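You operate a simulated robot arm through the tools that you are given. There is no shell and no other tool.

You run a simulated two-armed robot. Do the job below in one go: nothing can be reset, and whatever is moved stays where it is left.

JOB
Brush grease from the tub over the small plate.
Fine: the lid waits on the bench and goes back on the tub; brush back in its pot. Set down upright: yellow brush. A coat counts when it lies all over at full strength: go over it till it gets no stronger.

Only the result counts: the job must be done as asked and must still hold three seconds after the hand-in. Knocking over, shifting, dropping, spilling or breaking anything else fails it. Lids that push on must go on centred and level and be pressed home; caps that screw on are set level and turned clockwise until they are tight.

ROBOT AND FRAMES
Two 6-joint arms with two-finger grippers on one trunk that stands fixed in place. Base frame: the origin is at the foot of the trunk, x ahead of it, y to its left, z up. Lengths are in mm, angles in rad, forces in N, time in s.
The left shoulder is at [30, 178, 1138], the right one opposite. With the tool pointing down near the work surface each hand reaches from about 540 to 800 mm from the base axis, measured 20 degrees to its own side. Payload 2.54 kg a hand.
Tool frame (each hand has its own): the origin (TCP) lies between the finger pads and is the grasp point; the fingertips stand 30 mm ahead of it; z points along the fingers, y is the line along which they close. The gripper opens to 116 mm. The gripper's body begins 95 mm behind the TCP.
Orientation is that of the tool frame in the base frame, as [roll, pitch, yaw] about the fixed x, y, z axes, in that order (R = Rz(yaw) Ry(pitch) Rx(roll)). With the fingers straight down and closing along the base's y, the tool's x points along the base's -x, its y along +y and its z along -z.

CONTROLS
- The arms move only by the tool arm_command. It takes "left_series", "right_series" or both (then of equal length, played together; a hand with none holds still); each is a list of rows, each a list of 7 numbers: the shift along the base's x, y, z in units of 25 mm (1.0 is 25 mm), then the turn, a rotation vector about the base's x, y, z in units of 8 degrees (1.0 is 8 degrees), then the gripper command, from -1 (shut) to 1 (fully open), values between in proportion. In form: [[tx, ty, tz, rx, ry, rz, fingers], ...]. A call has 1 to 20 rows; each row shifts and turns the commanded pose from where the row before left it. A call with a number of a shift or a turn outside -1 to 1 is refused whole. A row lasts 0.2 s, in which the tool goes at most 50 mm and 0.15 rad; a call with a longer step from one row to the next is refused whole, and so is a gripper value outside its range. A pose out of reach is approached as far as the arm can. The call stops where the force on the tool passes 50 N (or 10 N more than at its start, if that is more) or the arm is blocked; 0.2 s more then pass. The fingers move at their own pace (about 153 mm/s each) and stop on an object; they squeeze with about 35 N. The grip force told is the motor's: it shows also when the fingers shut on nothing. Time passes only in rows, and 0.2 s behind the last, so rows that do not move let the fingers close. The reply holds the time, the measured pose of the TCP, the force on the tool along the base axes, the opening and the grip force, in the units named above and with some noise, with the torque about the TCP (base axes, N m) and any sound that the robot's microphone picked up.
- Cameras (640 x 400 px; columns grow to the right, rows downward): "scene" is now at [46, -22.4, 1862.6]; the picture's right is [-0.42, -0.91, 0.00], its down [-0.73, 0.33, -0.60] and it looks along [0.55, -0.25, -0.80] (base axes); focal length 361 px, centre (320, 200). "left" rides on the left gripper at [69, 15, -122] in its tool frame; the picture's right is [-0.21, 0.98, 0.00], its down [-0.83, -0.18, -0.53] and it looks along [-0.52, -0.11, 0.85] (tool axes); focal length 251 px, centre (320, 200). "right" rides on the right gripper at [69, -15, -122] in its tool frame; the picture's right is [0.21, 0.98, 0.00], its down [-0.83, 0.18, -0.53] and it looks along [-0.52, 0.11, 0.85] (tool axes); focal length 251 px, centre (320, 200).
- get_image(camera): a new picture of that camera. The clock stands still meanwhile.
- raise_lower(by): slides the trunk up (or, below 0, down) by that many mm; the arms and the scene camera ride with it, the base frame stays. It gives what a move gives, with no picture.
- pan_tilt(pan, tilt): turns the head with the scene camera to pan (to the left, within 2.496 rad either way) and tilt (down, from -0.506 to 1.204), counted from straight ahead of the robot. It gives what a move gives.
- pixel_to_xyz(camera, pixels): for up to 12 pixels [column, row] of the newest picture of that camera ("zoom" is the newest enlarged one), the place [x, y, z] in the base frame of the surface seen there, good to about 2 mm, but the place of the scene camera against the robot may be out by one fixed shift of up to 18 mm in any direction. The clock stands still meanwhile.
- enlarge(camera, box): a new picture of the part [left, top, right, bottom] of that camera's present view, enlarged. The clock stands still meanwhile.
- close_job(): hands the job in; it is judged then, once.

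Open the grippers and draw the arms clear of the work before you hand the job in, unless the task says otherwise.

The tools are called after ">>>" as name(argument=value, ...) on one line, values as JSON. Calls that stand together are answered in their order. arm_command: Moves the arms, as the interface text tells. Its arguments: {"type":"object","properties":{"left_series":{"type":"array","items":{"type":"array","items":{"type":"number"}}},"right_series":{"type":"array","items":{"type":"array","items":{"type":"number"}}}},"required":[]} The other tools are called the same way: raise_lower (by) slides the trunk up or down; pan_tilt (pan, tilt) turns the head that bears the scene camera; get_image (camera) takes a picture; pixel_to_xyz (camera, pixels) gives the place of the surface under pixels of a picture; enlarge (camera, box) takes an enlarged picture of a part of a camera's view; close_job () hands the job in.

At the start:

```text
time_s: 0.0
left_ee_pos: [594.9, 33.1, 1286.2]
left_tool_rot: [-3.141, 0.001, 3.14]
left_wrist_force: [-0.4, 0.6, -0.2]
left_moment: [-0.01, 0.02, 0.0]
left_opening: 116.1
left_finger_force: 0.0
right_ee_pos: [472.8, -392.4, 1309.7]
right_tool_rot: [-3.141, 0.0, -3.141]
right_wrist_force: [0.0, 0.4, 0.0]
right_moment: [-0.01, 0.01, -0.02]
right_opening: 115.9
right_finger_force: 0.0
trunk travel left (down, up): [-350.0, 190.0]
head pan, tilt: [-0.429, 0.925]
```

scene: 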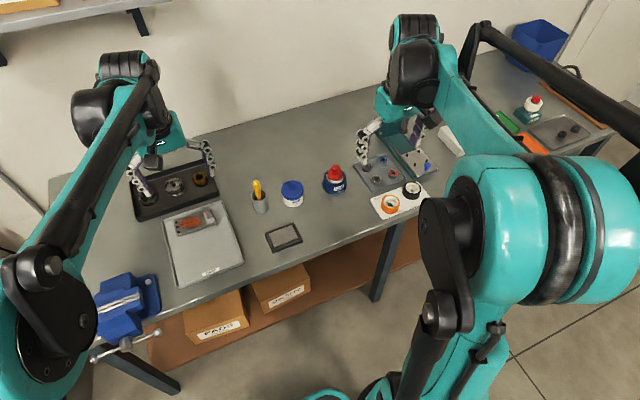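
right: 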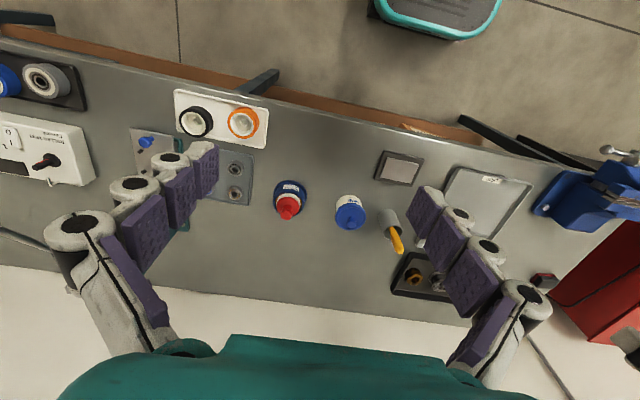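
left: 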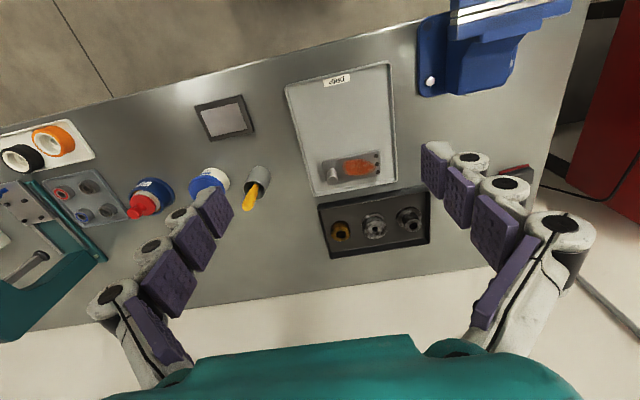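

The pictures show a yellow-handled brush in a grey pot (scene ~[260,197]), a blue-lidded tub (~[292,193]), a red-capped bottle (~[334,180]) and a small plate (~[284,237]). I enlarge that region to see the details.

>>> enlarge(camera="scene", box=[220, 150, 380, 250])

>>> enlarge(camera="left", box=[120, 80, 280, 230])

>>> enlarge(camera="right", box=[250, 130, 430, 270])

```text
4.00 times, centred on (300, 200) of scene
```

zoom: 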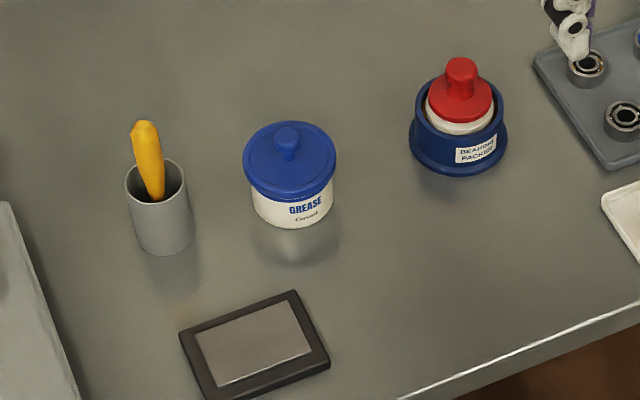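

```text
2.67 times, centred on (200, 155) of left
```

zoom: 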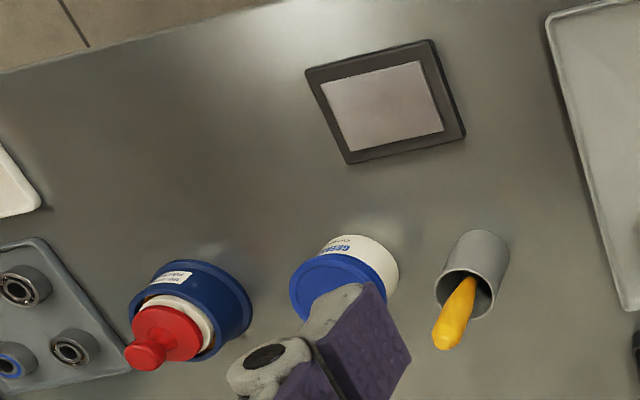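

```text
2.86 times, centred on (340, 200) of right
```

zoom: 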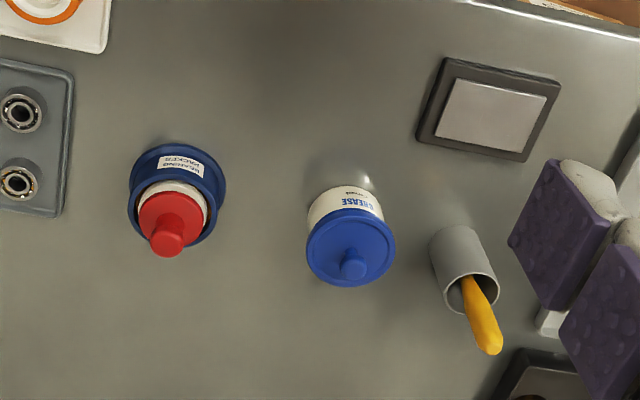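

The blue-lidded tub is labelled GREASE; the red one is a bearing packer (leave it alone). I locate tub, lid knob, pot, brush and plate by the right-hand zoom and the plain right picture.

>>> pixel_to_xyz(camera="zoom", pixels=[[354, 255], [354, 272], [322, 272], [388, 228], [345, 195], [488, 345], [478, 295], [437, 242], [497, 100], [447, 62], [555, 88], [523, 155]])

>>> pixel_to_xyz(camera="right", pixels=[[351, 219], [350, 205], [400, 250], [390, 215], [382, 170], [417, 157], [330, 170], [330, 250], [288, 190], [286, 215]])

>>> pixel_to_xyz(camera="scene", pixels=[[292, 185], [292, 192], [256, 182], [260, 205], [284, 237], [310, 230], [320, 175], [334, 167]])

```text
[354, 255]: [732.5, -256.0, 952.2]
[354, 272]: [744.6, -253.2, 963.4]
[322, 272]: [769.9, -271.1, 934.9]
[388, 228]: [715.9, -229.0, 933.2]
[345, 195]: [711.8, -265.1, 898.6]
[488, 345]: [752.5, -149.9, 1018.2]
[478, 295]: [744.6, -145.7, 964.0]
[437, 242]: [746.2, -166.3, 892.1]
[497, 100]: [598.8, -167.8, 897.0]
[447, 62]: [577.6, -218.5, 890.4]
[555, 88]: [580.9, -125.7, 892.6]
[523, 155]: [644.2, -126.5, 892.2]
```

```text
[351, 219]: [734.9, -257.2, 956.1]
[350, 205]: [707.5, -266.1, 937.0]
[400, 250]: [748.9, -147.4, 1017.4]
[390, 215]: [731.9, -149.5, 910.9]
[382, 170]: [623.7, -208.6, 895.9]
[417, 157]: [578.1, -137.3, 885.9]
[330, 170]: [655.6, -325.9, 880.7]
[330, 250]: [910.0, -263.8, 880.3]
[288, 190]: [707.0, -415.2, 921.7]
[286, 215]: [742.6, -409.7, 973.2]
```

```text
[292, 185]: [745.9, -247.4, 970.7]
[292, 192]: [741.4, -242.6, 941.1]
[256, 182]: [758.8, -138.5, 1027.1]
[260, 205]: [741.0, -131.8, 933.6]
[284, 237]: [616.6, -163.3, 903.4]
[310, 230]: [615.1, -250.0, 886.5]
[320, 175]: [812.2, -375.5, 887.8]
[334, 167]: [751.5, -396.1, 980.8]
```

The bench is at z≈880, the tub at about (742,-252), the pot at about (745,-150) with the brush leaning, and the plate near (605,-165,896). I bring the right hand nearer and above for accurate views.

>>> arm_command(right_series=[[0.8, 0.7, -0.8, 0, 0, 0, 1], [0.8, 0.7, -0.8, 0, 0, 0, 1], [0.8, 0.7, -0.8, 0, 0, 0, 1], [0.8, 0.7, -0.8, 0, 0, 0, 1], [0.8, 0.7, -0.8, 0, 0, 0, 1], [0.8, 0.7, -0.8, 0, 0, 0, 1], [0.8, 0.7, -0.8, 0, 0, 0, 1], [0.8, 0.7, -0.8, 0, 0, 0, 1], [0, 0, 0, 0, 0, 0, 1]])

>>> get_image(camera="right")

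>>> get_image(camera="scene")

```text
time_s: 2.0
left_ee_pos: [594.5, 32.0, 1288.2]
left_tool_rot: [-3.141, 0.001, -3.14]
left_wrist_force: [-0.1, 0.6, -0.6]
left_moment: [0.01, 0.0, 0.0]
left_opening: 116.0
left_finger_force: 0.0
right_ee_pos: [632.7, -252.1, 1150.5]
right_tool_rot: [-3.141, 0.0, 3.141]
right_wrist_force: [0.1, 0.4, 0.1]
right_moment: [0.02, -0.06, 0.02]
right_opening: 115.9
right_finger_force: 0.1
trunk travel left (down, up): [-350.0, 190.0]
head pan, tilt: [-0.429, 0.925]
```

```text
taken
```

right: 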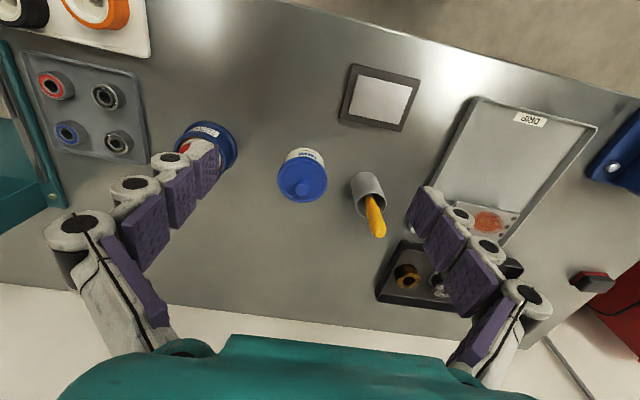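

```text
taken
```

scene: 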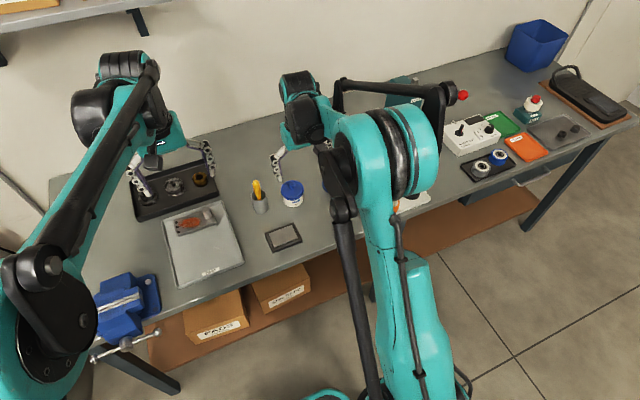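

The tub is at ~[302,183], pot at ~[368,187], plate at ~[378,98] in the right view. I enlarge it to measure lid, knob, brush and plate.

>>> enlarge(camera="right", box=[260, 130, 404, 220])

>>> pixel_to_xyz(camera="right", pixels=[[378, 98], [358, 76], [408, 84], [394, 123], [349, 114], [352, 66], [418, 78], [402, 131], [340, 121], [206, 150], [180, 145], [235, 150]])

```text
4.44 times, centred on (332, 175) of right
```

zoom: 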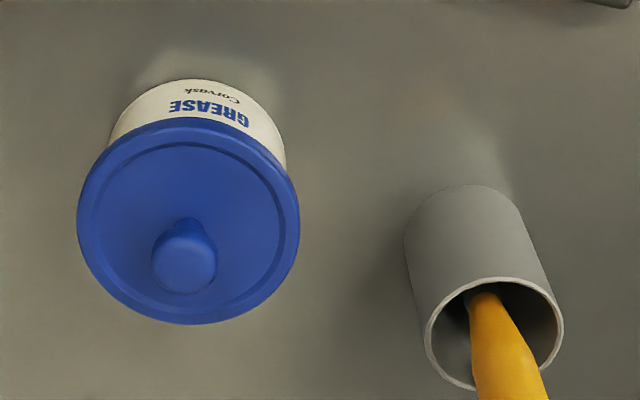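

```text
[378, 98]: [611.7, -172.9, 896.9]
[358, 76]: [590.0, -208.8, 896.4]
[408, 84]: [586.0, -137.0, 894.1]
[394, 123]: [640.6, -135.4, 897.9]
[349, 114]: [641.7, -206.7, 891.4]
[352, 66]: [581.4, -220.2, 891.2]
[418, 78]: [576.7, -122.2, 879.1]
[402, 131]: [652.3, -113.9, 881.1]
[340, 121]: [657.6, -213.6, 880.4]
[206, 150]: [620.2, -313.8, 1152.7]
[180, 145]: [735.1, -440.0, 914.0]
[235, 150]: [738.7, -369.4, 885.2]
```

Plate surface spans about x 588–641, y -209…-135 at z≈896. Now the tub lid edges, knob and pot from the zoom.

>>> pixel_to_xyz(camera="zoom", pixels=[[183, 262], [183, 235], [79, 220], [297, 220], [188, 130], [188, 320], [200, 95], [198, 82], [433, 330], [558, 345], [495, 280], [470, 384]])

>>> pixel_to_xyz(camera="right", pixels=[[377, 232], [372, 215], [370, 205], [367, 198], [380, 215], [366, 174], [362, 207], [385, 205]])

```text
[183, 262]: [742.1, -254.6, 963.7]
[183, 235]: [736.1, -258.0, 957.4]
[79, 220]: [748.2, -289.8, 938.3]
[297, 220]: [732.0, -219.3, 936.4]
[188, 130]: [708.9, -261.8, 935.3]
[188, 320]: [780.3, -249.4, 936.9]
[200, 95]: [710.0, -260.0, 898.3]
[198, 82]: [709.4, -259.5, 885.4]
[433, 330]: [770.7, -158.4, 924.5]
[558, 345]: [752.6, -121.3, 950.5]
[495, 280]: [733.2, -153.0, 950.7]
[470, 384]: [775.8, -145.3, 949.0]
```

```text
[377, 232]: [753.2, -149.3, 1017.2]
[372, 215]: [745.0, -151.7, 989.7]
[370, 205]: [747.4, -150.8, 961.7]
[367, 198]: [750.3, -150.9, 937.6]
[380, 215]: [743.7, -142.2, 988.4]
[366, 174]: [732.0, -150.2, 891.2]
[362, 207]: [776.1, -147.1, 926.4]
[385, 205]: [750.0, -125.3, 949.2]
```

Lid centre is about (743,-255), top z≈938, knob top z≈964; knob ~20 mm across. I bring the right hand above the knob with the fingers partly closed, then check.

>>> arm_command(right_series=[[0.88, -0.024, -0.6, 0, 0, 0, 0], [0.88, -0.024, -0.6, 0, 0, 0, -0.1], [0.88, -0.024, -0.6, 0, 0, 0, -0.1], [0.88, -0.024, -0.6, 0, 0, 0, -0.1], [0.88, -0.024, -0.6, 0, 0, 0, -0.1], [0, 0, -0.6, 0, 0, 0, -0.1], [0, 0, -0.2, 0, 0, 0, -0.1], [0, 0, 0, 0, 0, 0, -0.1]])

>>> get_image(camera="right")

>>> get_image(camera="scene")

```text
time_s: 3.8
left_ee_pos: [594.5, 32.5, 1286.2]
left_tool_rot: [-3.141, -0.001, -3.141]
left_wrist_force: [-0.1, -0.4, -0.2]
left_moment: [-0.04, 0.0, -0.01]
left_opening: 116.0
left_finger_force: 0.0
right_ee_pos: [742.9, -255.0, 1054.5]
right_tool_rot: [3.141, 0.0, -3.142]
right_wrist_force: [-0.3, 0.2, -0.4]
right_moment: [0.0, 0.0, 0.0]
right_opening: 52.2
right_finger_force: 0.1
trunk travel left (down, up): [-350.0, 190.0]
head pan, tilt: [-0.429, 0.925]
```

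```text
taken
```

right: 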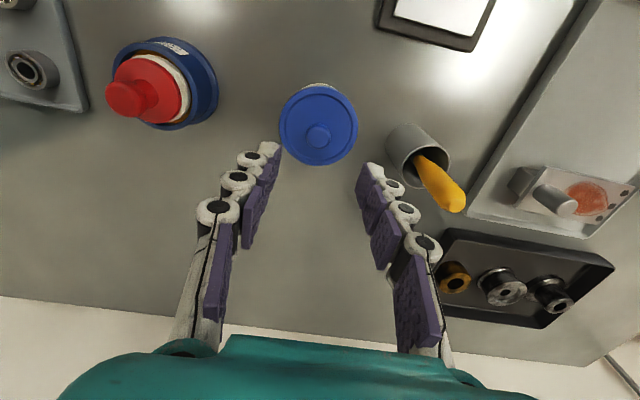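

```text
taken
```

scene: 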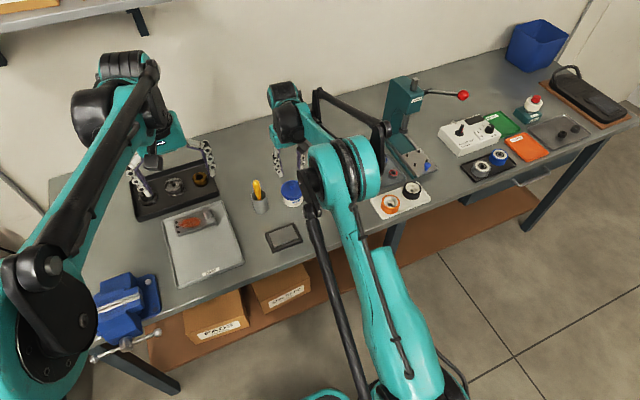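

Knob now at [318,135] in the right view, between the fingers. I read its place once more, along with the brush.

>>> pixel_to_xyz(camera="right", pixels=[[318, 138], [306, 137], [330, 137], [318, 127], [281, 128], [357, 128], [450, 202], [435, 180], [425, 162], [441, 201], [462, 200], [417, 126]])

>>> enlarge(camera="right", box=[260, 70, 484, 210])

```text
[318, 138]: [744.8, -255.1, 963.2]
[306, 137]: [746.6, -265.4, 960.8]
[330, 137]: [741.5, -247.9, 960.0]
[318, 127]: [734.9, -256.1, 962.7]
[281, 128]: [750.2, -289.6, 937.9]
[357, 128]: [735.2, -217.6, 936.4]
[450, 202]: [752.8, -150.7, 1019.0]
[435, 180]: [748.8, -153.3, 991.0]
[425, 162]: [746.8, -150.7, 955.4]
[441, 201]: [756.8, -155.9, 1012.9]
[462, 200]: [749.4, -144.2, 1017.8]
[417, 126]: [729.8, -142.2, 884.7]
```

```text
2.86 times, centred on (372, 140) of right
```

zoom: 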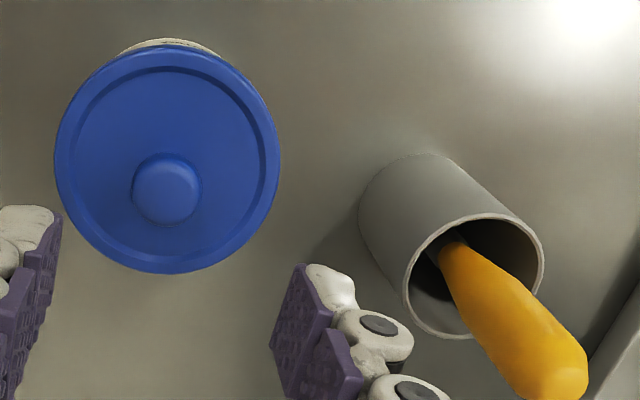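

The knob centre is (743,-255.5), top 963. I descend so the fingertips stop just above the lid top and close on the knob.

>>> arm_command(right_series=[[0, -0.02, -1, 0, 0, 0, -0.1], [0, 0, -1, 0, 0, 0, -0.1], [0, 0, -0.8, 0, 0, 0, -0.1], [0, 0, -0.55, 0, 0, 0, -0.1], [0, 0, 0, 0, 0, 0, -0.1], [0, 0, 0, 0, 0, 0, -1], [0, 0, 0, 0, 0, 0, -1], [0, 0, 0, 0, 0, 0, -1]])

>>> get_image(camera="right")

```text
time_s: 5.6
left_ee_pos: [593.8, 32.0, 1286.1]
left_tool_rot: [3.141, 0.0, 3.14]
left_wrist_force: [-0.1, -0.1, 0.4]
left_moment: [0.03, -0.01, -0.01]
left_opening: 115.9
left_finger_force: 0.0
right_ee_pos: [741.6, -253.6, 969.6]
right_tool_rot: [3.141, -0.001, -3.141]
right_wrist_force: [0.1, 0.4, -0.7]
right_moment: [-0.03, 0.01, -0.01]
right_opening: 17.5
right_finger_force: 35.2
trunk travel left (down, up): [-350.0, 190.0]
head pan, tilt: [-0.429, 0.925]
heard: snap
```

```text
taken
```

right: 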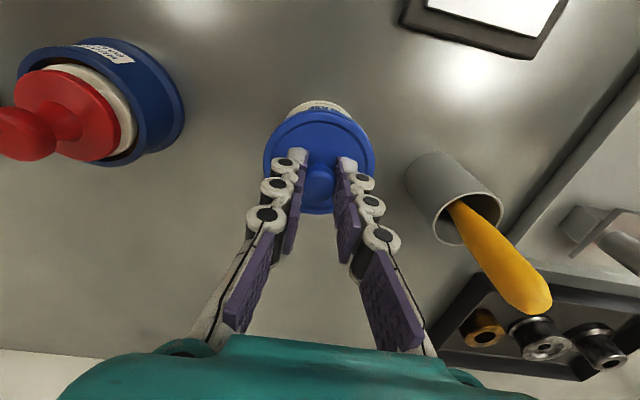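

The knob is held (opening 17.5, grip 35 N); a "snap" was heard. I lift slowly by a few mm and watch the force.

>>> arm_command(right_series=[[0, 0, 0.1, 0, 0, 0, -1], [0, 0, 0.1, 0, 0, 0, -1], [0, 0, 0.1, 0, 0, 0, -1], [0, 0, 0.1, 0, 0, 0, -1]])

>>> enlarge(camera="right", box=[230, 80, 420, 220])

>>> enlarge(camera="scene", box=[240, 150, 360, 225])

```text
time_s: 6.6
left_ee_pos: [593.9, 31.7, 1287.0]
left_tool_rot: [3.141, 0.001, 3.142]
left_wrist_force: [-0.4, 0.3, -0.8]
left_moment: [0.01, -0.01, -0.01]
left_opening: 116.1
left_finger_force: 0.1
right_ee_pos: [742.2, -255.6, 980.7]
right_tool_rot: [-3.141, -0.001, 3.141]
right_wrist_force: [-0.2, 0.4, 0.1]
right_moment: [-0.03, 0.0, -0.01]
right_opening: 17.3
right_finger_force: 34.7
trunk travel left (down, up): [-350.0, 190.0]
head pan, tilt: [-0.429, 0.925]
```

```text
2.86 times, centred on (325, 150) of right
```

zoom: 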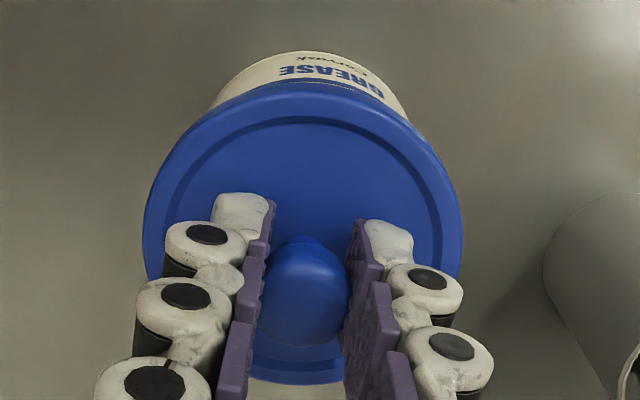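

```text
5.33 times, centred on (300, 188) of scene
```

zoom: 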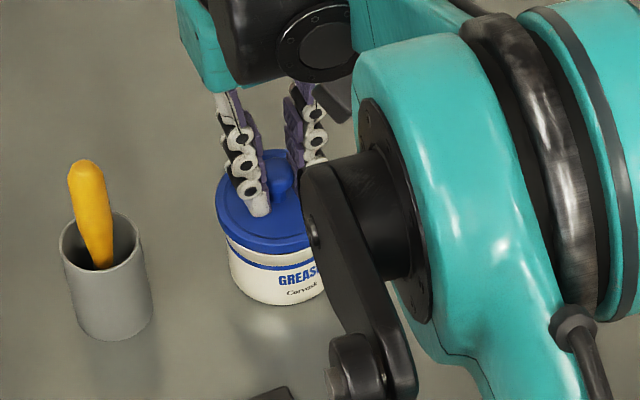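

The lid rises off while the tub stays (a gap is visible under the lid). I lift it clear by another 60 mm.

>>> arm_command(right_series=[[0, 0, 0.4, 0, 0, 0, -1], [0, 0, 0.6, 0, 0, 0, -1], [0, 0, 0.7, 0, 0, 0, -1], [0, 0, 0.7, 0, 0, 0, -1], [0, 0, 0.4, 0, 0, 0, -1], [0, 0, 0, 0, 0, 0, -1]])

>>> get_image(camera="right")

>>> enlarge(camera="scene", box=[240, 140, 360, 215])

>>> get_image(camera="left")

```text
time_s: 8.0
left_ee_pos: [594.8, 32.4, 1286.7]
left_tool_rot: [-3.142, 0.0, 3.14]
left_wrist_force: [0.1, -0.3, -0.2]
left_moment: [-0.01, -0.05, -0.01]
left_opening: 115.9
left_finger_force: 0.1
right_ee_pos: [742.4, -256.2, 1050.8]
right_tool_rot: [-3.141, -0.002, 3.141]
right_wrist_force: [0.1, 0.4, 0.1]
right_moment: [0.02, -0.03, 0.0]
right_opening: 17.5
right_finger_force: 34.7
trunk travel left (down, up): [-350.0, 190.0]
head pan, tilt: [-0.429, 0.925]
```

```text
taken
```

right: 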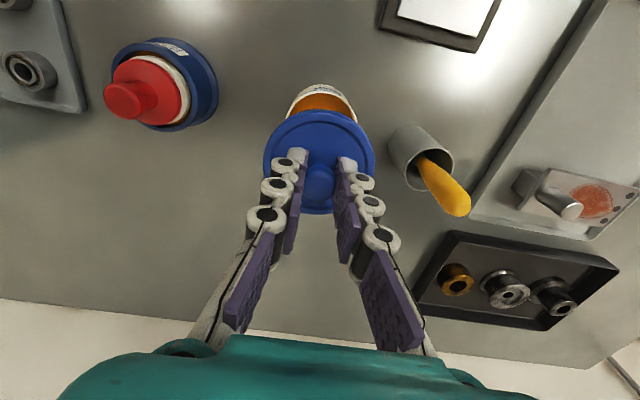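

```text
5.33 times, centred on (300, 178) of scene
```

zoom: 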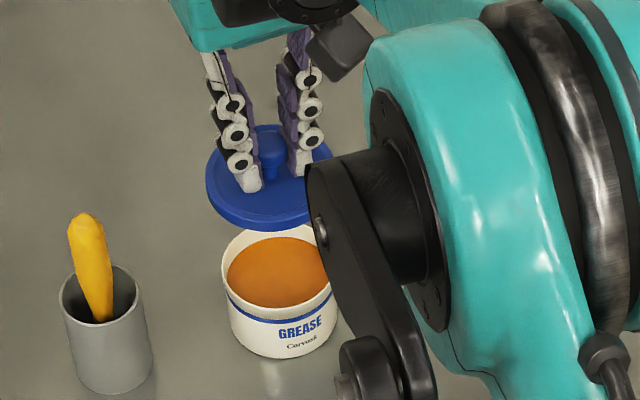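

```text
taken
```

left: 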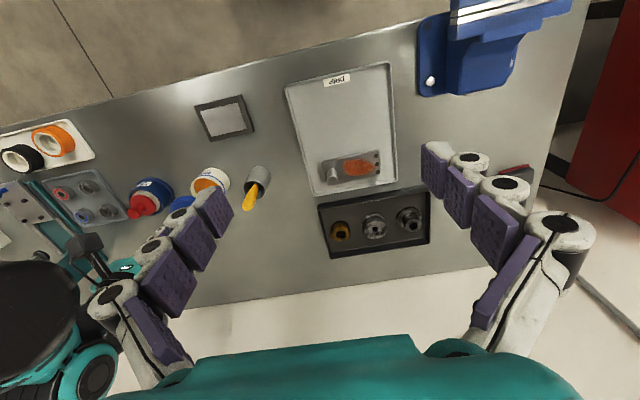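

The tub is open with orange grease inside. I carry the lid to a free bench spot about (650,-310) and stop above it.

>>> arm_command(right_series=[[-0.62, -0.36, 0, 0, 0, 0, -1], [-0.62, -0.36, 0, 0, 0, 0, -1], [-0.62, -0.36, 0, 0, 0, 0, -1], [-0.62, -0.36, -0.5, 0, 0, 0, -1], [-0.62, -0.36, -0.8, 0, 0, 0, -1], [-0.62, -0.36, -0.8, 0, 0, 0, -1], [0, 0, -0.8, 0, 0, 0, -1], [0, 0, 0, 0, 0, 0, -1]])

>>> get_image(camera="right")

>>> get_image(camera="scene")

>>> enlarge(camera="left", box=[80, 80, 300, 230])

```text
time_s: 9.8
left_ee_pos: [594.3, 33.1, 1286.1]
left_tool_rot: [-3.141, 0.002, 3.141]
left_wrist_force: [1.4, 0.4, 0.0]
left_moment: [0.01, -0.03, 0.03]
left_opening: 115.8
left_finger_force: 0.1
right_ee_pos: [649.1, -310.8, 977.6]
right_tool_rot: [3.142, 0.0, 3.14]
right_wrist_force: [0.6, 0.2, -0.7]
right_moment: [-0.02, 0.02, -0.01]
right_opening: 17.3
right_finger_force: 34.7
trunk travel left (down, up): [-350.0, 190.0]
head pan, tilt: [-0.429, 0.925]
```

```text
taken
```

right: 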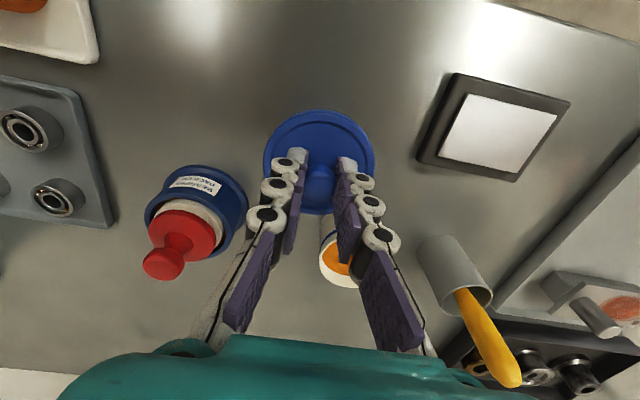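

```text
taken
```

scene: 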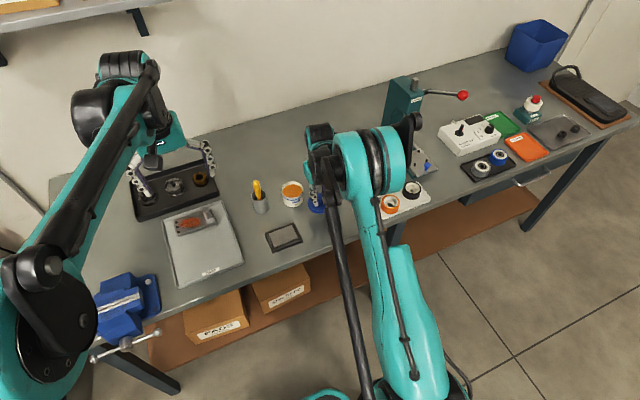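

```text
2.67 times, centred on (190, 155) of left
```

zoom: 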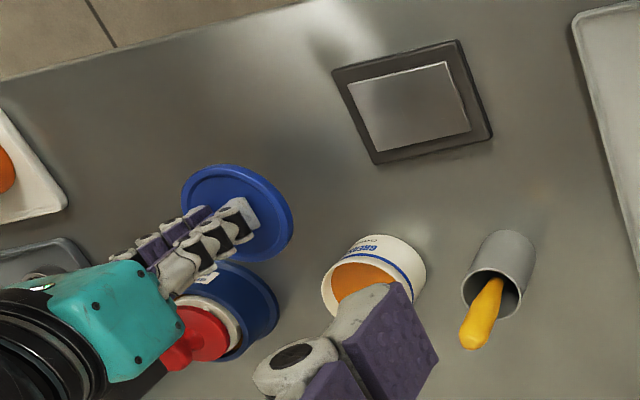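

The spot below the lid is free. I lower it, first quickly to TCP z≈940, then in small steps watching the force.

>>> arm_command(right_series=[[0, 0, -0.8, 0, 0, 0, -1], [0, 0, -0.5, 0, 0, 0, -1], [0, 0, -0.2, 0, 0, 0, -1], [0, 0, 0, 0, 0, 0, -1]])

>>> enlarge(camera="left", box=[120, 110, 220, 190])

```text
time_s: 10.8
left_ee_pos: [594.1, 33.0, 1286.8]
left_tool_rot: [-3.141, -0.001, -3.141]
left_wrist_force: [0.1, 0.1, -0.6]
left_moment: [0.01, 0.03, 0.02]
left_opening: 116.0
left_finger_force: 0.1
right_ee_pos: [649.5, -309.0, 940.3]
right_tool_rot: [-3.141, 0.001, 3.141]
right_wrist_force: [0.5, 0.5, -0.5]
right_moment: [-0.02, 0.02, -0.01]
right_opening: 17.6
right_finger_force: 35.2
trunk travel left (down, up): [-350.0, 190.0]
head pan, tilt: [-0.429, 0.925]
```

```text
5.00 times, centred on (170, 150) of left
```

zoom: 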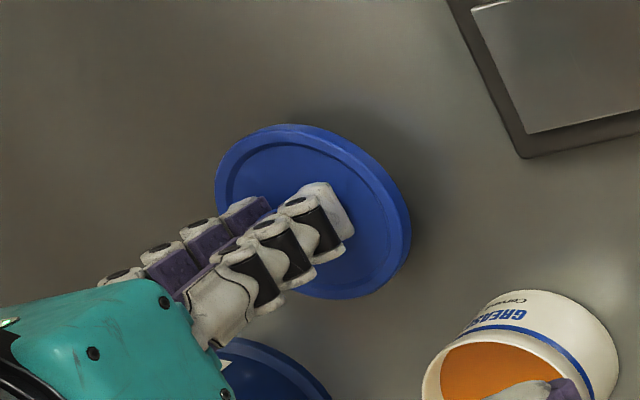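

Still no contact force. Lower by small steps.

>>> arm_command(right_series=[[0, 0, -0.1, 0, 0, 0, -1], [0, 0, -0.1, 0, 0, 0, -1], [0, 0, -0.1, 0, 0, 0, -1], [0, 0, 0, 0, 0, 0, -1]])

```text
time_s: 11.8
left_ee_pos: [594.0, 32.9, 1287.1]
left_tool_rot: [3.141, -0.001, 3.14]
left_wrist_force: [0.0, 0.0, -0.9]
left_moment: [0.02, 0.02, -0.02]
left_opening: 116.0
left_finger_force: 0.1
right_ee_pos: [650.0, -308.8, 932.5]
right_tool_rot: [3.141, 0.0, -3.141]
right_wrist_force: [0.1, 0.1, 1.1]
right_moment: [0.03, 0.01, -0.02]
right_opening: 17.5
right_finger_force: 34.8
trunk travel left (down, up): [-350.0, 190.0]
head pan, tilt: [-0.429, 0.925]
```

No clear contact yet; continue down in small steps.

>>> arm_command(right_series=[[0, 0, -0.06, 0, 0, 0, -1], [0, 0, -0.06, 0, 0, 0, -1], [0, 0, 0, 0, 0, 0, -1]])

>>> enlarge(camera="left", box=[120, 110, 220, 190])

```text
time_s: 12.6
left_ee_pos: [595.8, 32.8, 1286.6]
left_tool_rot: [-3.141, -0.001, 3.14]
left_wrist_force: [-0.9, -0.6, 0.0]
left_moment: [-0.03, -0.01, 0.0]
left_opening: 116.1
left_finger_force: 0.1
right_ee_pos: [649.9, -310.2, 929.7]
right_tool_rot: [-3.142, 0.0, 3.141]
right_wrist_force: [0.5, 0.1, 0.6]
right_moment: [-0.01, 0.0, 0.05]
right_opening: 17.7
right_finger_force: 35.0
trunk travel left (down, up): [-350.0, 190.0]
head pan, tilt: [-0.429, 0.925]
```

```text
5.00 times, centred on (170, 150) of left
```

zoom: 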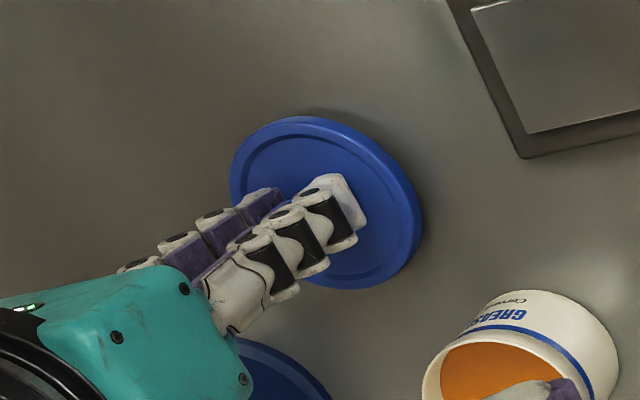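

Close to the bench but a thin shadow remains. I keep lowering in 1.5 mm steps.

>>> arm_command(right_series=[[0, 0, -0.06, 0, 0, 0, -1], [0, 0, -0.06, 0, 0, 0, -1], [0, 0, 0, 0, 0, 0, -1]])

```text
time_s: 13.4
left_ee_pos: [592.6, 32.8, 1286.9]
left_tool_rot: [3.14, 0.001, -3.141]
left_wrist_force: [-0.1, 0.1, 0.2]
left_moment: [-0.01, -0.04, -0.02]
left_opening: 116.0
left_finger_force: 0.1
right_ee_pos: [649.7, -309.5, 925.2]
right_tool_rot: [-3.141, 0.0, -3.141]
right_wrist_force: [0.0, -0.5, 0.0]
right_moment: [-0.02, 0.01, 0.01]
right_opening: 17.4
right_finger_force: 34.4
trunk travel left (down, up): [-350.0, 190.0]
head pan, tilt: [-0.429, 0.925]
```

Still no contact; two more small steps.

>>> arm_command(right_series=[[0, 0, -0.06, 0, 0, 0, -1], [0, 0, -0.06, 0, 0, 0, -1], [0, 0, 0, 0, 0, 0, -1]])

>>> enlarge(camera="left", box=[120, 110, 220, 190])

>>> enlarge(camera="right", box=[230, 90, 410, 220])

```text
time_s: 14.2
left_ee_pos: [594.2, 32.5, 1286.7]
left_tool_rot: [3.141, 0.0, 3.141]
left_wrist_force: [-0.2, 0.1, 0.4]
left_moment: [0.0, 0.0, 0.01]
left_opening: 116.1
left_finger_force: 0.0
right_ee_pos: [649.3, -309.0, 923.0]
right_tool_rot: [-3.141, 0.001, 3.142]
right_wrist_force: [-0.2, 0.1, -0.1]
right_moment: [-0.01, -0.01, -0.02]
right_opening: 17.5
right_finger_force: 35.2
trunk travel left (down, up): [-350.0, 190.0]
head pan, tilt: [-0.429, 0.925]
```

```text
5.00 times, centred on (170, 150) of left
```

zoom: 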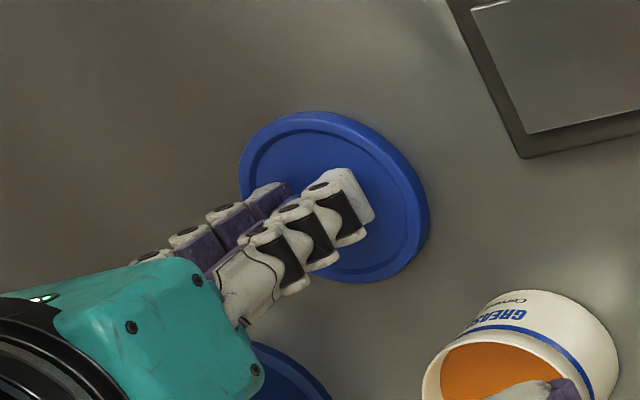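

```text
3.08 times, centred on (320, 155) of right
```

zoom: 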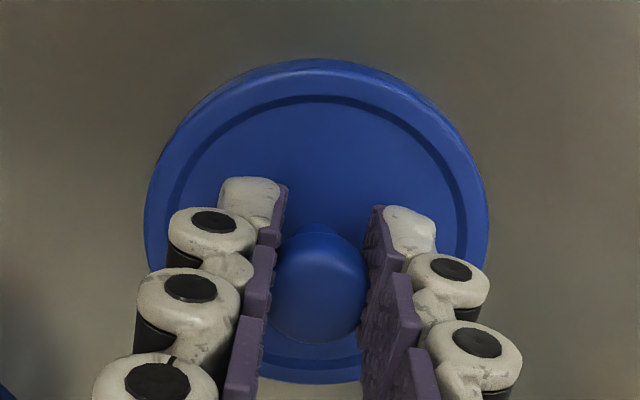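

The shadow is nearly gone; contact should be close. Lower by another 2 mm in 1 mm steps.

>>> arm_command(right_series=[[0, 0, -0.04, 0, 0, 0, -1], [0, 0, -0.04, 0, 0, 0, -1], [0, 0, 0, 0, 0, 0, -1]])

>>> pixel_to_xyz(camera="right", pixels=[[320, 120], [320, 112], [270, 160], [360, 140]])

```text
time_s: 15.0
left_ee_pos: [594.2, 31.5, 1287.3]
left_tool_rot: [-3.141, -0.001, -3.14]
left_wrist_force: [0.1, -1.0, 0.0]
left_moment: [-0.03, -0.01, -0.03]
left_opening: 115.8
left_finger_force: 0.0
right_ee_pos: [648.8, -309.7, 922.8]
right_tool_rot: [3.141, -0.001, 3.14]
right_wrist_force: [1.4, -1.4, 4.8]
right_moment: [-0.06, -0.04, -0.02]
right_opening: 17.5
right_finger_force: 34.8
trunk travel left (down, up): [-350.0, 190.0]
head pan, tilt: [-0.429, 0.925]
```

```text
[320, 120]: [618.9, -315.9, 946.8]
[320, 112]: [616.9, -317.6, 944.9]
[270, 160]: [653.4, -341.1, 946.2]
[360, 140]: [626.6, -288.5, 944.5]
```

Contact felt (4.8 N) at TCP z 922.8. I open the fingers and rise.

>>> arm_command(right_series=[[0, 0, 0.04, 0, 0, 0, -1], [0, 0, 0, 0, 0, 0, -0.2], [0, 0, 0, 0, 0, 0, -0.1], [0, 0, 0.5, 0, 0, 0, -0.1], [0, 0, 1, 0, 0, 0, -0.1], [0, 0, 1, 0, 0, 0, -0.1], [0, 0, 1, 0, 0, 0, -0.1], [0, 0, 1, 0, 0, 0, 0], [0, 0, 0, 0, 0, 0, 0]])

>>> get_image(camera="right")

>>> get_image(camera="scene")

```text
time_s: 17.0
left_ee_pos: [595.0, 31.2, 1288.0]
left_tool_rot: [3.141, 0.0, -3.141]
left_wrist_force: [0.7, -0.1, -0.2]
left_moment: [0.02, 0.01, -0.02]
left_opening: 116.2
left_finger_force: 0.1
right_ee_pos: [650.2, -308.9, 1034.1]
right_tool_rot: [3.142, 0.001, 3.14]
right_wrist_force: [0.5, -0.5, 0.3]
right_moment: [0.0, -0.01, -0.01]
right_opening: 58.3
right_finger_force: 0.0
trunk travel left (down, up): [-350.0, 190.0]
head pan, tilt: [-0.429, 0.925]
```

```text
taken
```

right: 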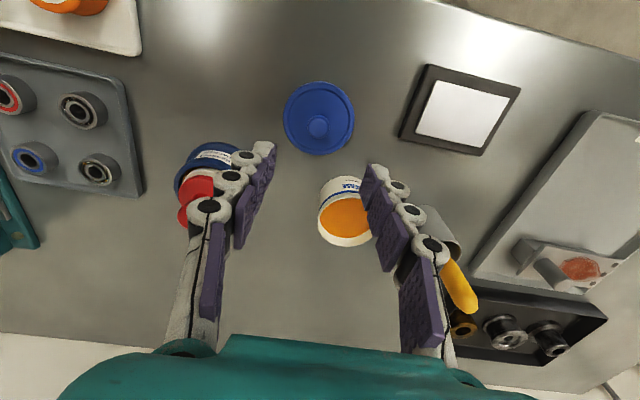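

```text
taken
```

scene: 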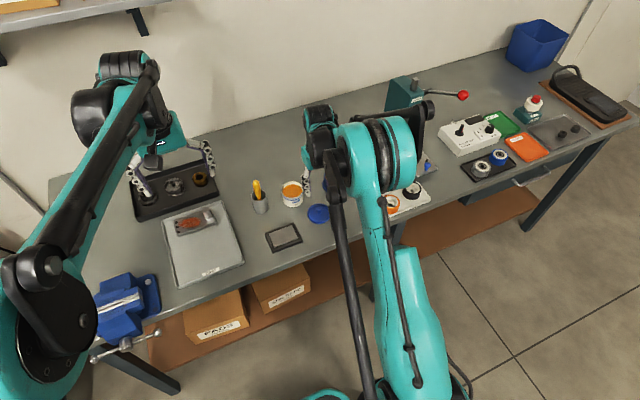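

The lid lies flat at [318,118]; tub open at [345,215]. I measure them, then move toward the pot, staying high.

>>> pixel_to_xyz(camera="right", pixels=[[318, 125], [284, 117], [354, 117], [318, 100], [345, 215], [330, 230], [360, 220], [346, 243], [322, 225]])

>>> arm_command(right_series=[[0, 0, 1, 0, 0, 0, 0], [0, 0, 1, 0, 0, 0, 0], [0, 0.7, 1, 0, 0, 0, 0], [0.2, 0.9, 0.4, 0, 0, 0, 0], [0.2, 0.9, 0, 0, 0, 0, 0], [0.2, 0.9, 0, 0, 0, 0, 0], [0.2, 0.9, 0, 0, 0, 0, 0], [0.2, 0.9, 0, 0, 0, 0, 0], [0.2, 0.9, 0, 0, 0, 0, 0], [0, 0, 0, 0, 0, 0, 0]])

>>> get_image(camera="right")

>>> enlarge(camera="scene", box=[220, 150, 348, 230])

```text
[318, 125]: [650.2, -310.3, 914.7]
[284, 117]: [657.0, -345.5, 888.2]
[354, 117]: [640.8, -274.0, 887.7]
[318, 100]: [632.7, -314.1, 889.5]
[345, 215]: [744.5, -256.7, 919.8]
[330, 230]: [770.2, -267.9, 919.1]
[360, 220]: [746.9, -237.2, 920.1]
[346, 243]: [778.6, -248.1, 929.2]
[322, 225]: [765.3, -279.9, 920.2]
```

```text
time_s: 19.2
left_ee_pos: [593.1, 31.1, 1287.9]
left_tool_rot: [-3.141, 0.002, 3.141]
left_wrist_force: [0.6, -0.3, -0.5]
left_moment: [-0.02, 0.0, -0.04]
left_opening: 116.2
left_finger_force: 0.1
right_ee_pos: [680.6, -156.8, 1120.0]
right_tool_rot: [3.141, 0.0, -3.141]
right_wrist_force: [-0.1, -0.3, 0.0]
right_moment: [0.03, -0.02, 0.03]
right_opening: 58.1
right_finger_force: 0.0
trunk travel left (down, up): [-350.0, 190.0]
head pan, tilt: [-0.429, 0.925]
```

```text
taken
```

right: 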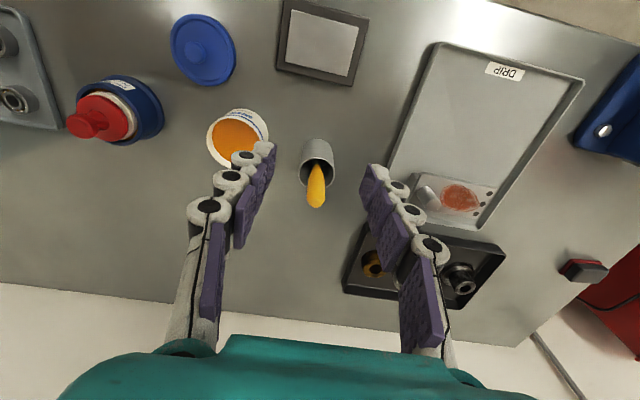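

```text
5.00 times, centred on (284, 190) of scene
```

zoom: 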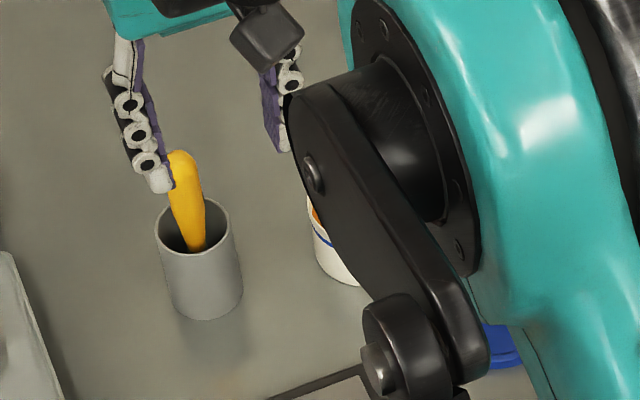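

Grease surface is z≈920, tub rim ≈930. Now I measure the brush handle closely from this nearly head-on view (handle from [316,165] to [316,205]).

>>> enlarge(camera="right", box=[280, 130, 360, 210])

>>> pixel_to_xyz(camera="zoom", pixels=[[260, 250], [260, 200], [260, 150], [260, 100]])

```text
5.00 times, centred on (320, 170) of right
```

zoom: 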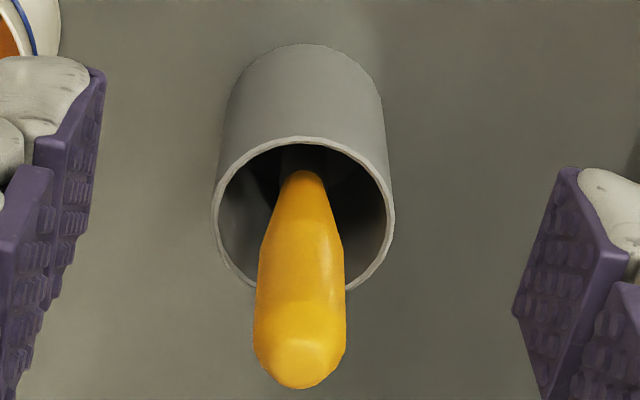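

```text
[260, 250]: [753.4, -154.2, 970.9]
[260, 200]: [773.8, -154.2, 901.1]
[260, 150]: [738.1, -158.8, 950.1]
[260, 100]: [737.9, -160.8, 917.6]
```

The handle is wider at the top; it stands nearly upright in this view. I read points along its centre, edges and the pot rim.

>>> pixel_to_xyz(camera="zoom", pixels=[[302, 182], [302, 210], [302, 250], [302, 290], [300, 330], [300, 372], [262, 300], [342, 300], [214, 222], [392, 222], [302, 139], [245, 284]])

```text
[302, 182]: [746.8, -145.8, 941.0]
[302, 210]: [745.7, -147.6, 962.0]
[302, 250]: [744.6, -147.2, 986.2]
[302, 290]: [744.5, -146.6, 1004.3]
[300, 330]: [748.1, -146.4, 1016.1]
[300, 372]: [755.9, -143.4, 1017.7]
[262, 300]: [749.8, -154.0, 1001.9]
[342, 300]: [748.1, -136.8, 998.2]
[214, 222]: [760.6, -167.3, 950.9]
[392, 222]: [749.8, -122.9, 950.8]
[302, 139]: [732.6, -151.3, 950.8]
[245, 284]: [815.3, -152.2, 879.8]
```

The handle is nearly upright and centred in the pot: axis ≈(752.5,-146), top z≈1018, pot rim z≈951. I move over it and check before descending.

>>> arm_command(right_series=[[0.7, 0.1, 0, 0, 0, 0, 0], [0.7, 0.1, 0, 0, 0, 0, 0], [0.74, 0.12, -0.4, 0, 0, 0, 0], [0.74, 0.12, -0.8, 0, 0, 0, 0], [0, 0, -0.4, 0, 0, 0, 0], [0, 0, 0, 0, 0, 0, 0]])

>>> get_image(camera="right")

```text
time_s: 20.6
left_ee_pos: [593.9, 33.3, 1286.6]
left_tool_rot: [-3.142, -0.001, 3.14]
left_wrist_force: [-0.5, 0.5, 0.0]
left_moment: [0.01, -0.01, 0.02]
left_opening: 116.2
left_finger_force: 0.1
right_ee_pos: [754.2, -144.5, 1079.2]
right_tool_rot: [3.141, 0.0, -3.141]
right_wrist_force: [0.8, -0.1, 0.0]
right_moment: [0.02, 0.03, 0.03]
right_opening: 57.9
right_finger_force: 0.0
trunk travel left (down, up): [-350.0, 190.0]
head pan, tilt: [-0.429, 0.925]
```

```text
taken
```

right: 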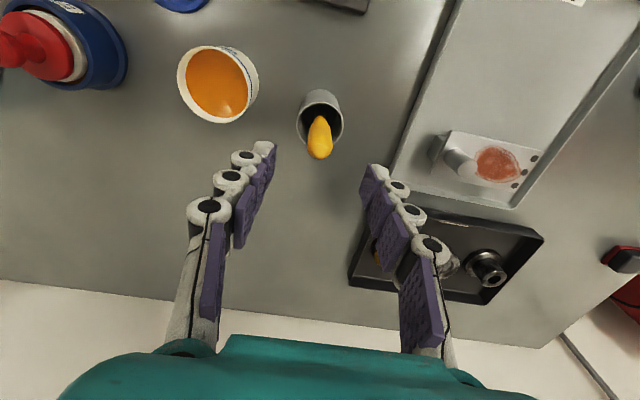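

The brush top is at [320,145]. I verify its place and the height of the things to its right (tray block at [455,150]).

>>> pixel_to_xyz(camera="right", pixels=[[320, 150], [320, 140], [320, 128], [310, 145], [331, 145], [319, 92], [298, 118], [343, 118], [445, 145], [440, 60], [218, 80]])

```text
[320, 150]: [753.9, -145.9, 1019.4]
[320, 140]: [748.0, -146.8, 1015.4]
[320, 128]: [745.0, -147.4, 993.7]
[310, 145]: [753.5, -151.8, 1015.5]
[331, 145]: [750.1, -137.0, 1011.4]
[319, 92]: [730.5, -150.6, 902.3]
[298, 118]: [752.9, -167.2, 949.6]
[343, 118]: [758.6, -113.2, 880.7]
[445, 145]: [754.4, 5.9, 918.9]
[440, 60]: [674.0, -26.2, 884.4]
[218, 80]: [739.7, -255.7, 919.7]
```

All consistent with the brush at (753,-145.5). Descend to TCP z≈990 (fingertips ~960, above the pot rim) and close on the handle.

>>> arm_command(right_series=[[0, -0.03, -1, 0, 0, 0, 0], [0, 0, -1, 0, 0, 0, 0], [0, 0, -1, 0, 0, 0, 0], [0, 0, -0.56, 0, 0, 0, 0], [0, 0, 0, 0, 0, 0, 0], [0, 0, 0, 0, 0, 0, -0.5], [0, 0, 0, 0, 0, 0, -1], [0, 0, 0, 0, 0, 0, -1]])

>>> get_image(camera="right")

>>> enlarge(camera="scene", box=[220, 150, 348, 230])

```text
time_s: 22.4
left_ee_pos: [593.5, 33.4, 1286.5]
left_tool_rot: [3.14, 0.001, 3.141]
left_wrist_force: [0.8, -0.8, 0.7]
left_moment: [-0.02, 0.04, 0.01]
left_opening: 116.0
left_finger_force: 0.0
right_ee_pos: [754.0, -146.3, 990.2]
right_tool_rot: [-3.141, -0.002, -3.141]
right_wrist_force: [-0.3, 0.5, -0.8]
right_moment: [0.03, 0.02, -0.02]
right_opening: 18.6
right_finger_force: 35.2
trunk travel left (down, up): [-350.0, 190.0]
head pan, tilt: [-0.429, 0.925]
```

```text
taken
```

right: 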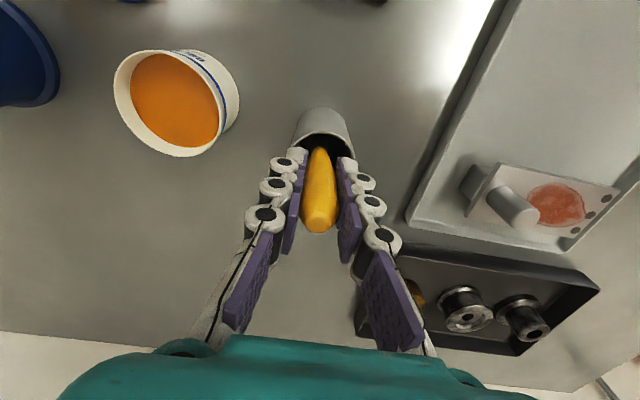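

```text
5.00 times, centred on (284, 190) of scene
```

zoom: 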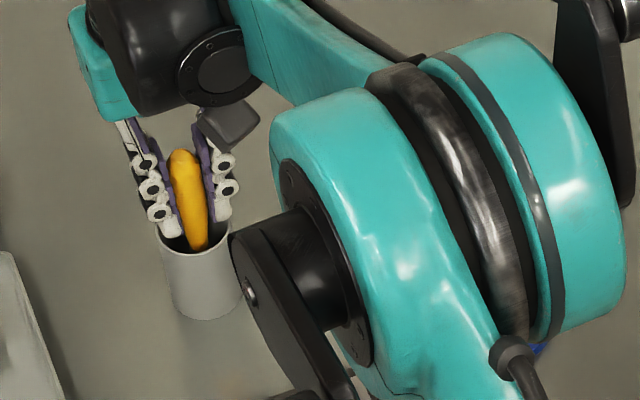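

The handle is held (18.6 mm, 35 N). I lift straight up 95 mm to see the whole brush.

>>> arm_command(right_series=[[0, 0, 0.3, 0, 0, 0, -1], [0, 0, 0.5, 0, 0, 0, -1], [0, 0, 0.8, 0, 0, 0, -1], [0, 0, 0.8, 0, 0, 0, -1], [0, 0, 0.8, 0, 0, 0, -1], [0, 0, 0.6, 0, 0, 0, -1], [0, 0, 0, 0, 0, 0, -1]])

>>> get_image(camera="right")

>>> enlarge(camera="scene", box=[220, 130, 348, 210])

>>> get_image(camera="left")

```text
time_s: 24.0
left_ee_pos: [594.7, 32.3, 1287.5]
left_tool_rot: [-3.141, 0.0, 3.142]
left_wrist_force: [0.1, -1.1, 0.7]
left_moment: [0.02, -0.04, 0.02]
left_opening: 115.7
left_finger_force: 0.0
right_ee_pos: [753.3, -145.6, 1084.9]
right_tool_rot: [3.141, -0.002, 3.139]
right_wrist_force: [0.4, -0.1, -0.9]
right_moment: [0.0, -0.01, -0.01]
right_opening: 18.4
right_finger_force: 34.7
trunk travel left (down, up): [-350.0, 190.0]
head pan, tilt: [-0.429, 0.925]
```

```text
taken
```

right: 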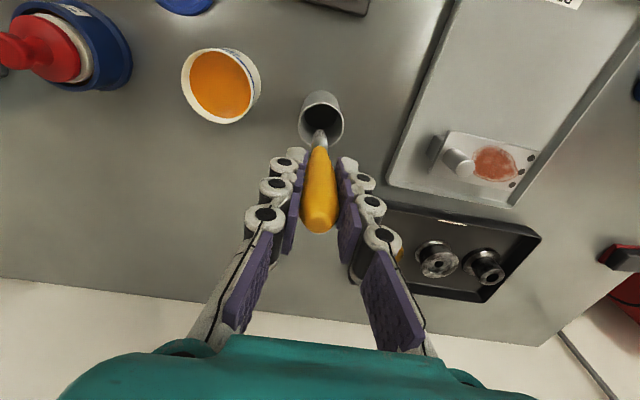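

```text
5.00 times, centred on (284, 170) of scene
```

zoom: 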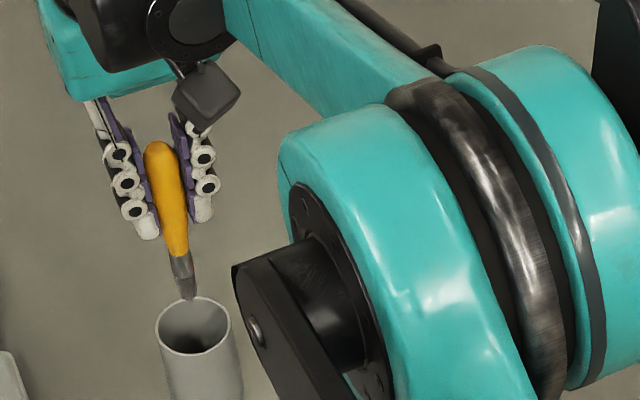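

```text
taken
```

left: 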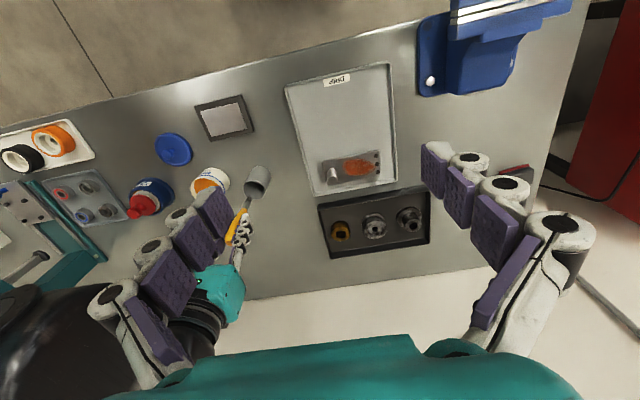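

The brush with ferrule and bristles is out of the pot; tip at about zoom [188,298]. I read points along it and enlarge the tip from both other cameras.

>>> pixel_to_xyz(camera="zoom", pixels=[[188, 297], [185, 285], [182, 265], [178, 245], [170, 200], [160, 160], [192, 300], [184, 300], [157, 340], [193, 355]])

>>> enlarge(camera="left", box=[180, 150, 292, 260])

>>> enlarge(camera="right", box=[280, 80, 360, 240])

```text
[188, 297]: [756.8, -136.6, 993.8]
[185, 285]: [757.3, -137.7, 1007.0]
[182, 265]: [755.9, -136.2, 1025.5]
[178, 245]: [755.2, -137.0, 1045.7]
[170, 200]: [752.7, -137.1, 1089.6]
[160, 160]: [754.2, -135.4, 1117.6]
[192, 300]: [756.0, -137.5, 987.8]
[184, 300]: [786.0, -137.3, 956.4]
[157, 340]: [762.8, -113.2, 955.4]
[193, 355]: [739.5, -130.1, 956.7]
```

```text
3.64 times, centred on (236, 205) of left
```

zoom: 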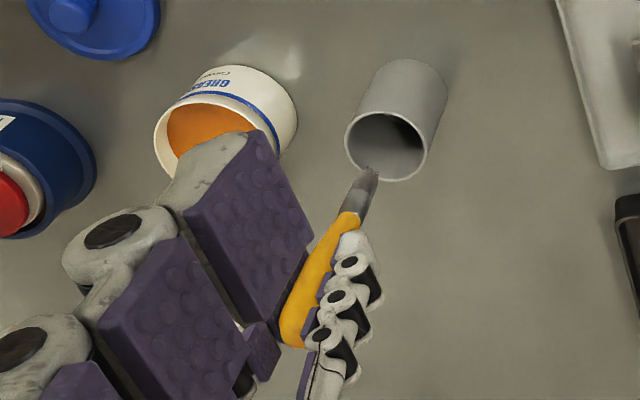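

```text
2.50 times, centred on (320, 160) of right
```

zoom: 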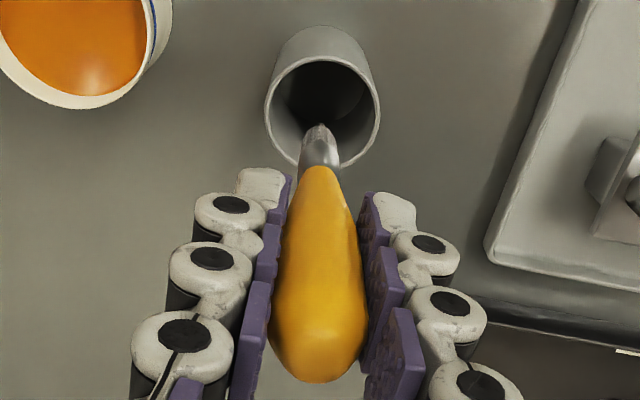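

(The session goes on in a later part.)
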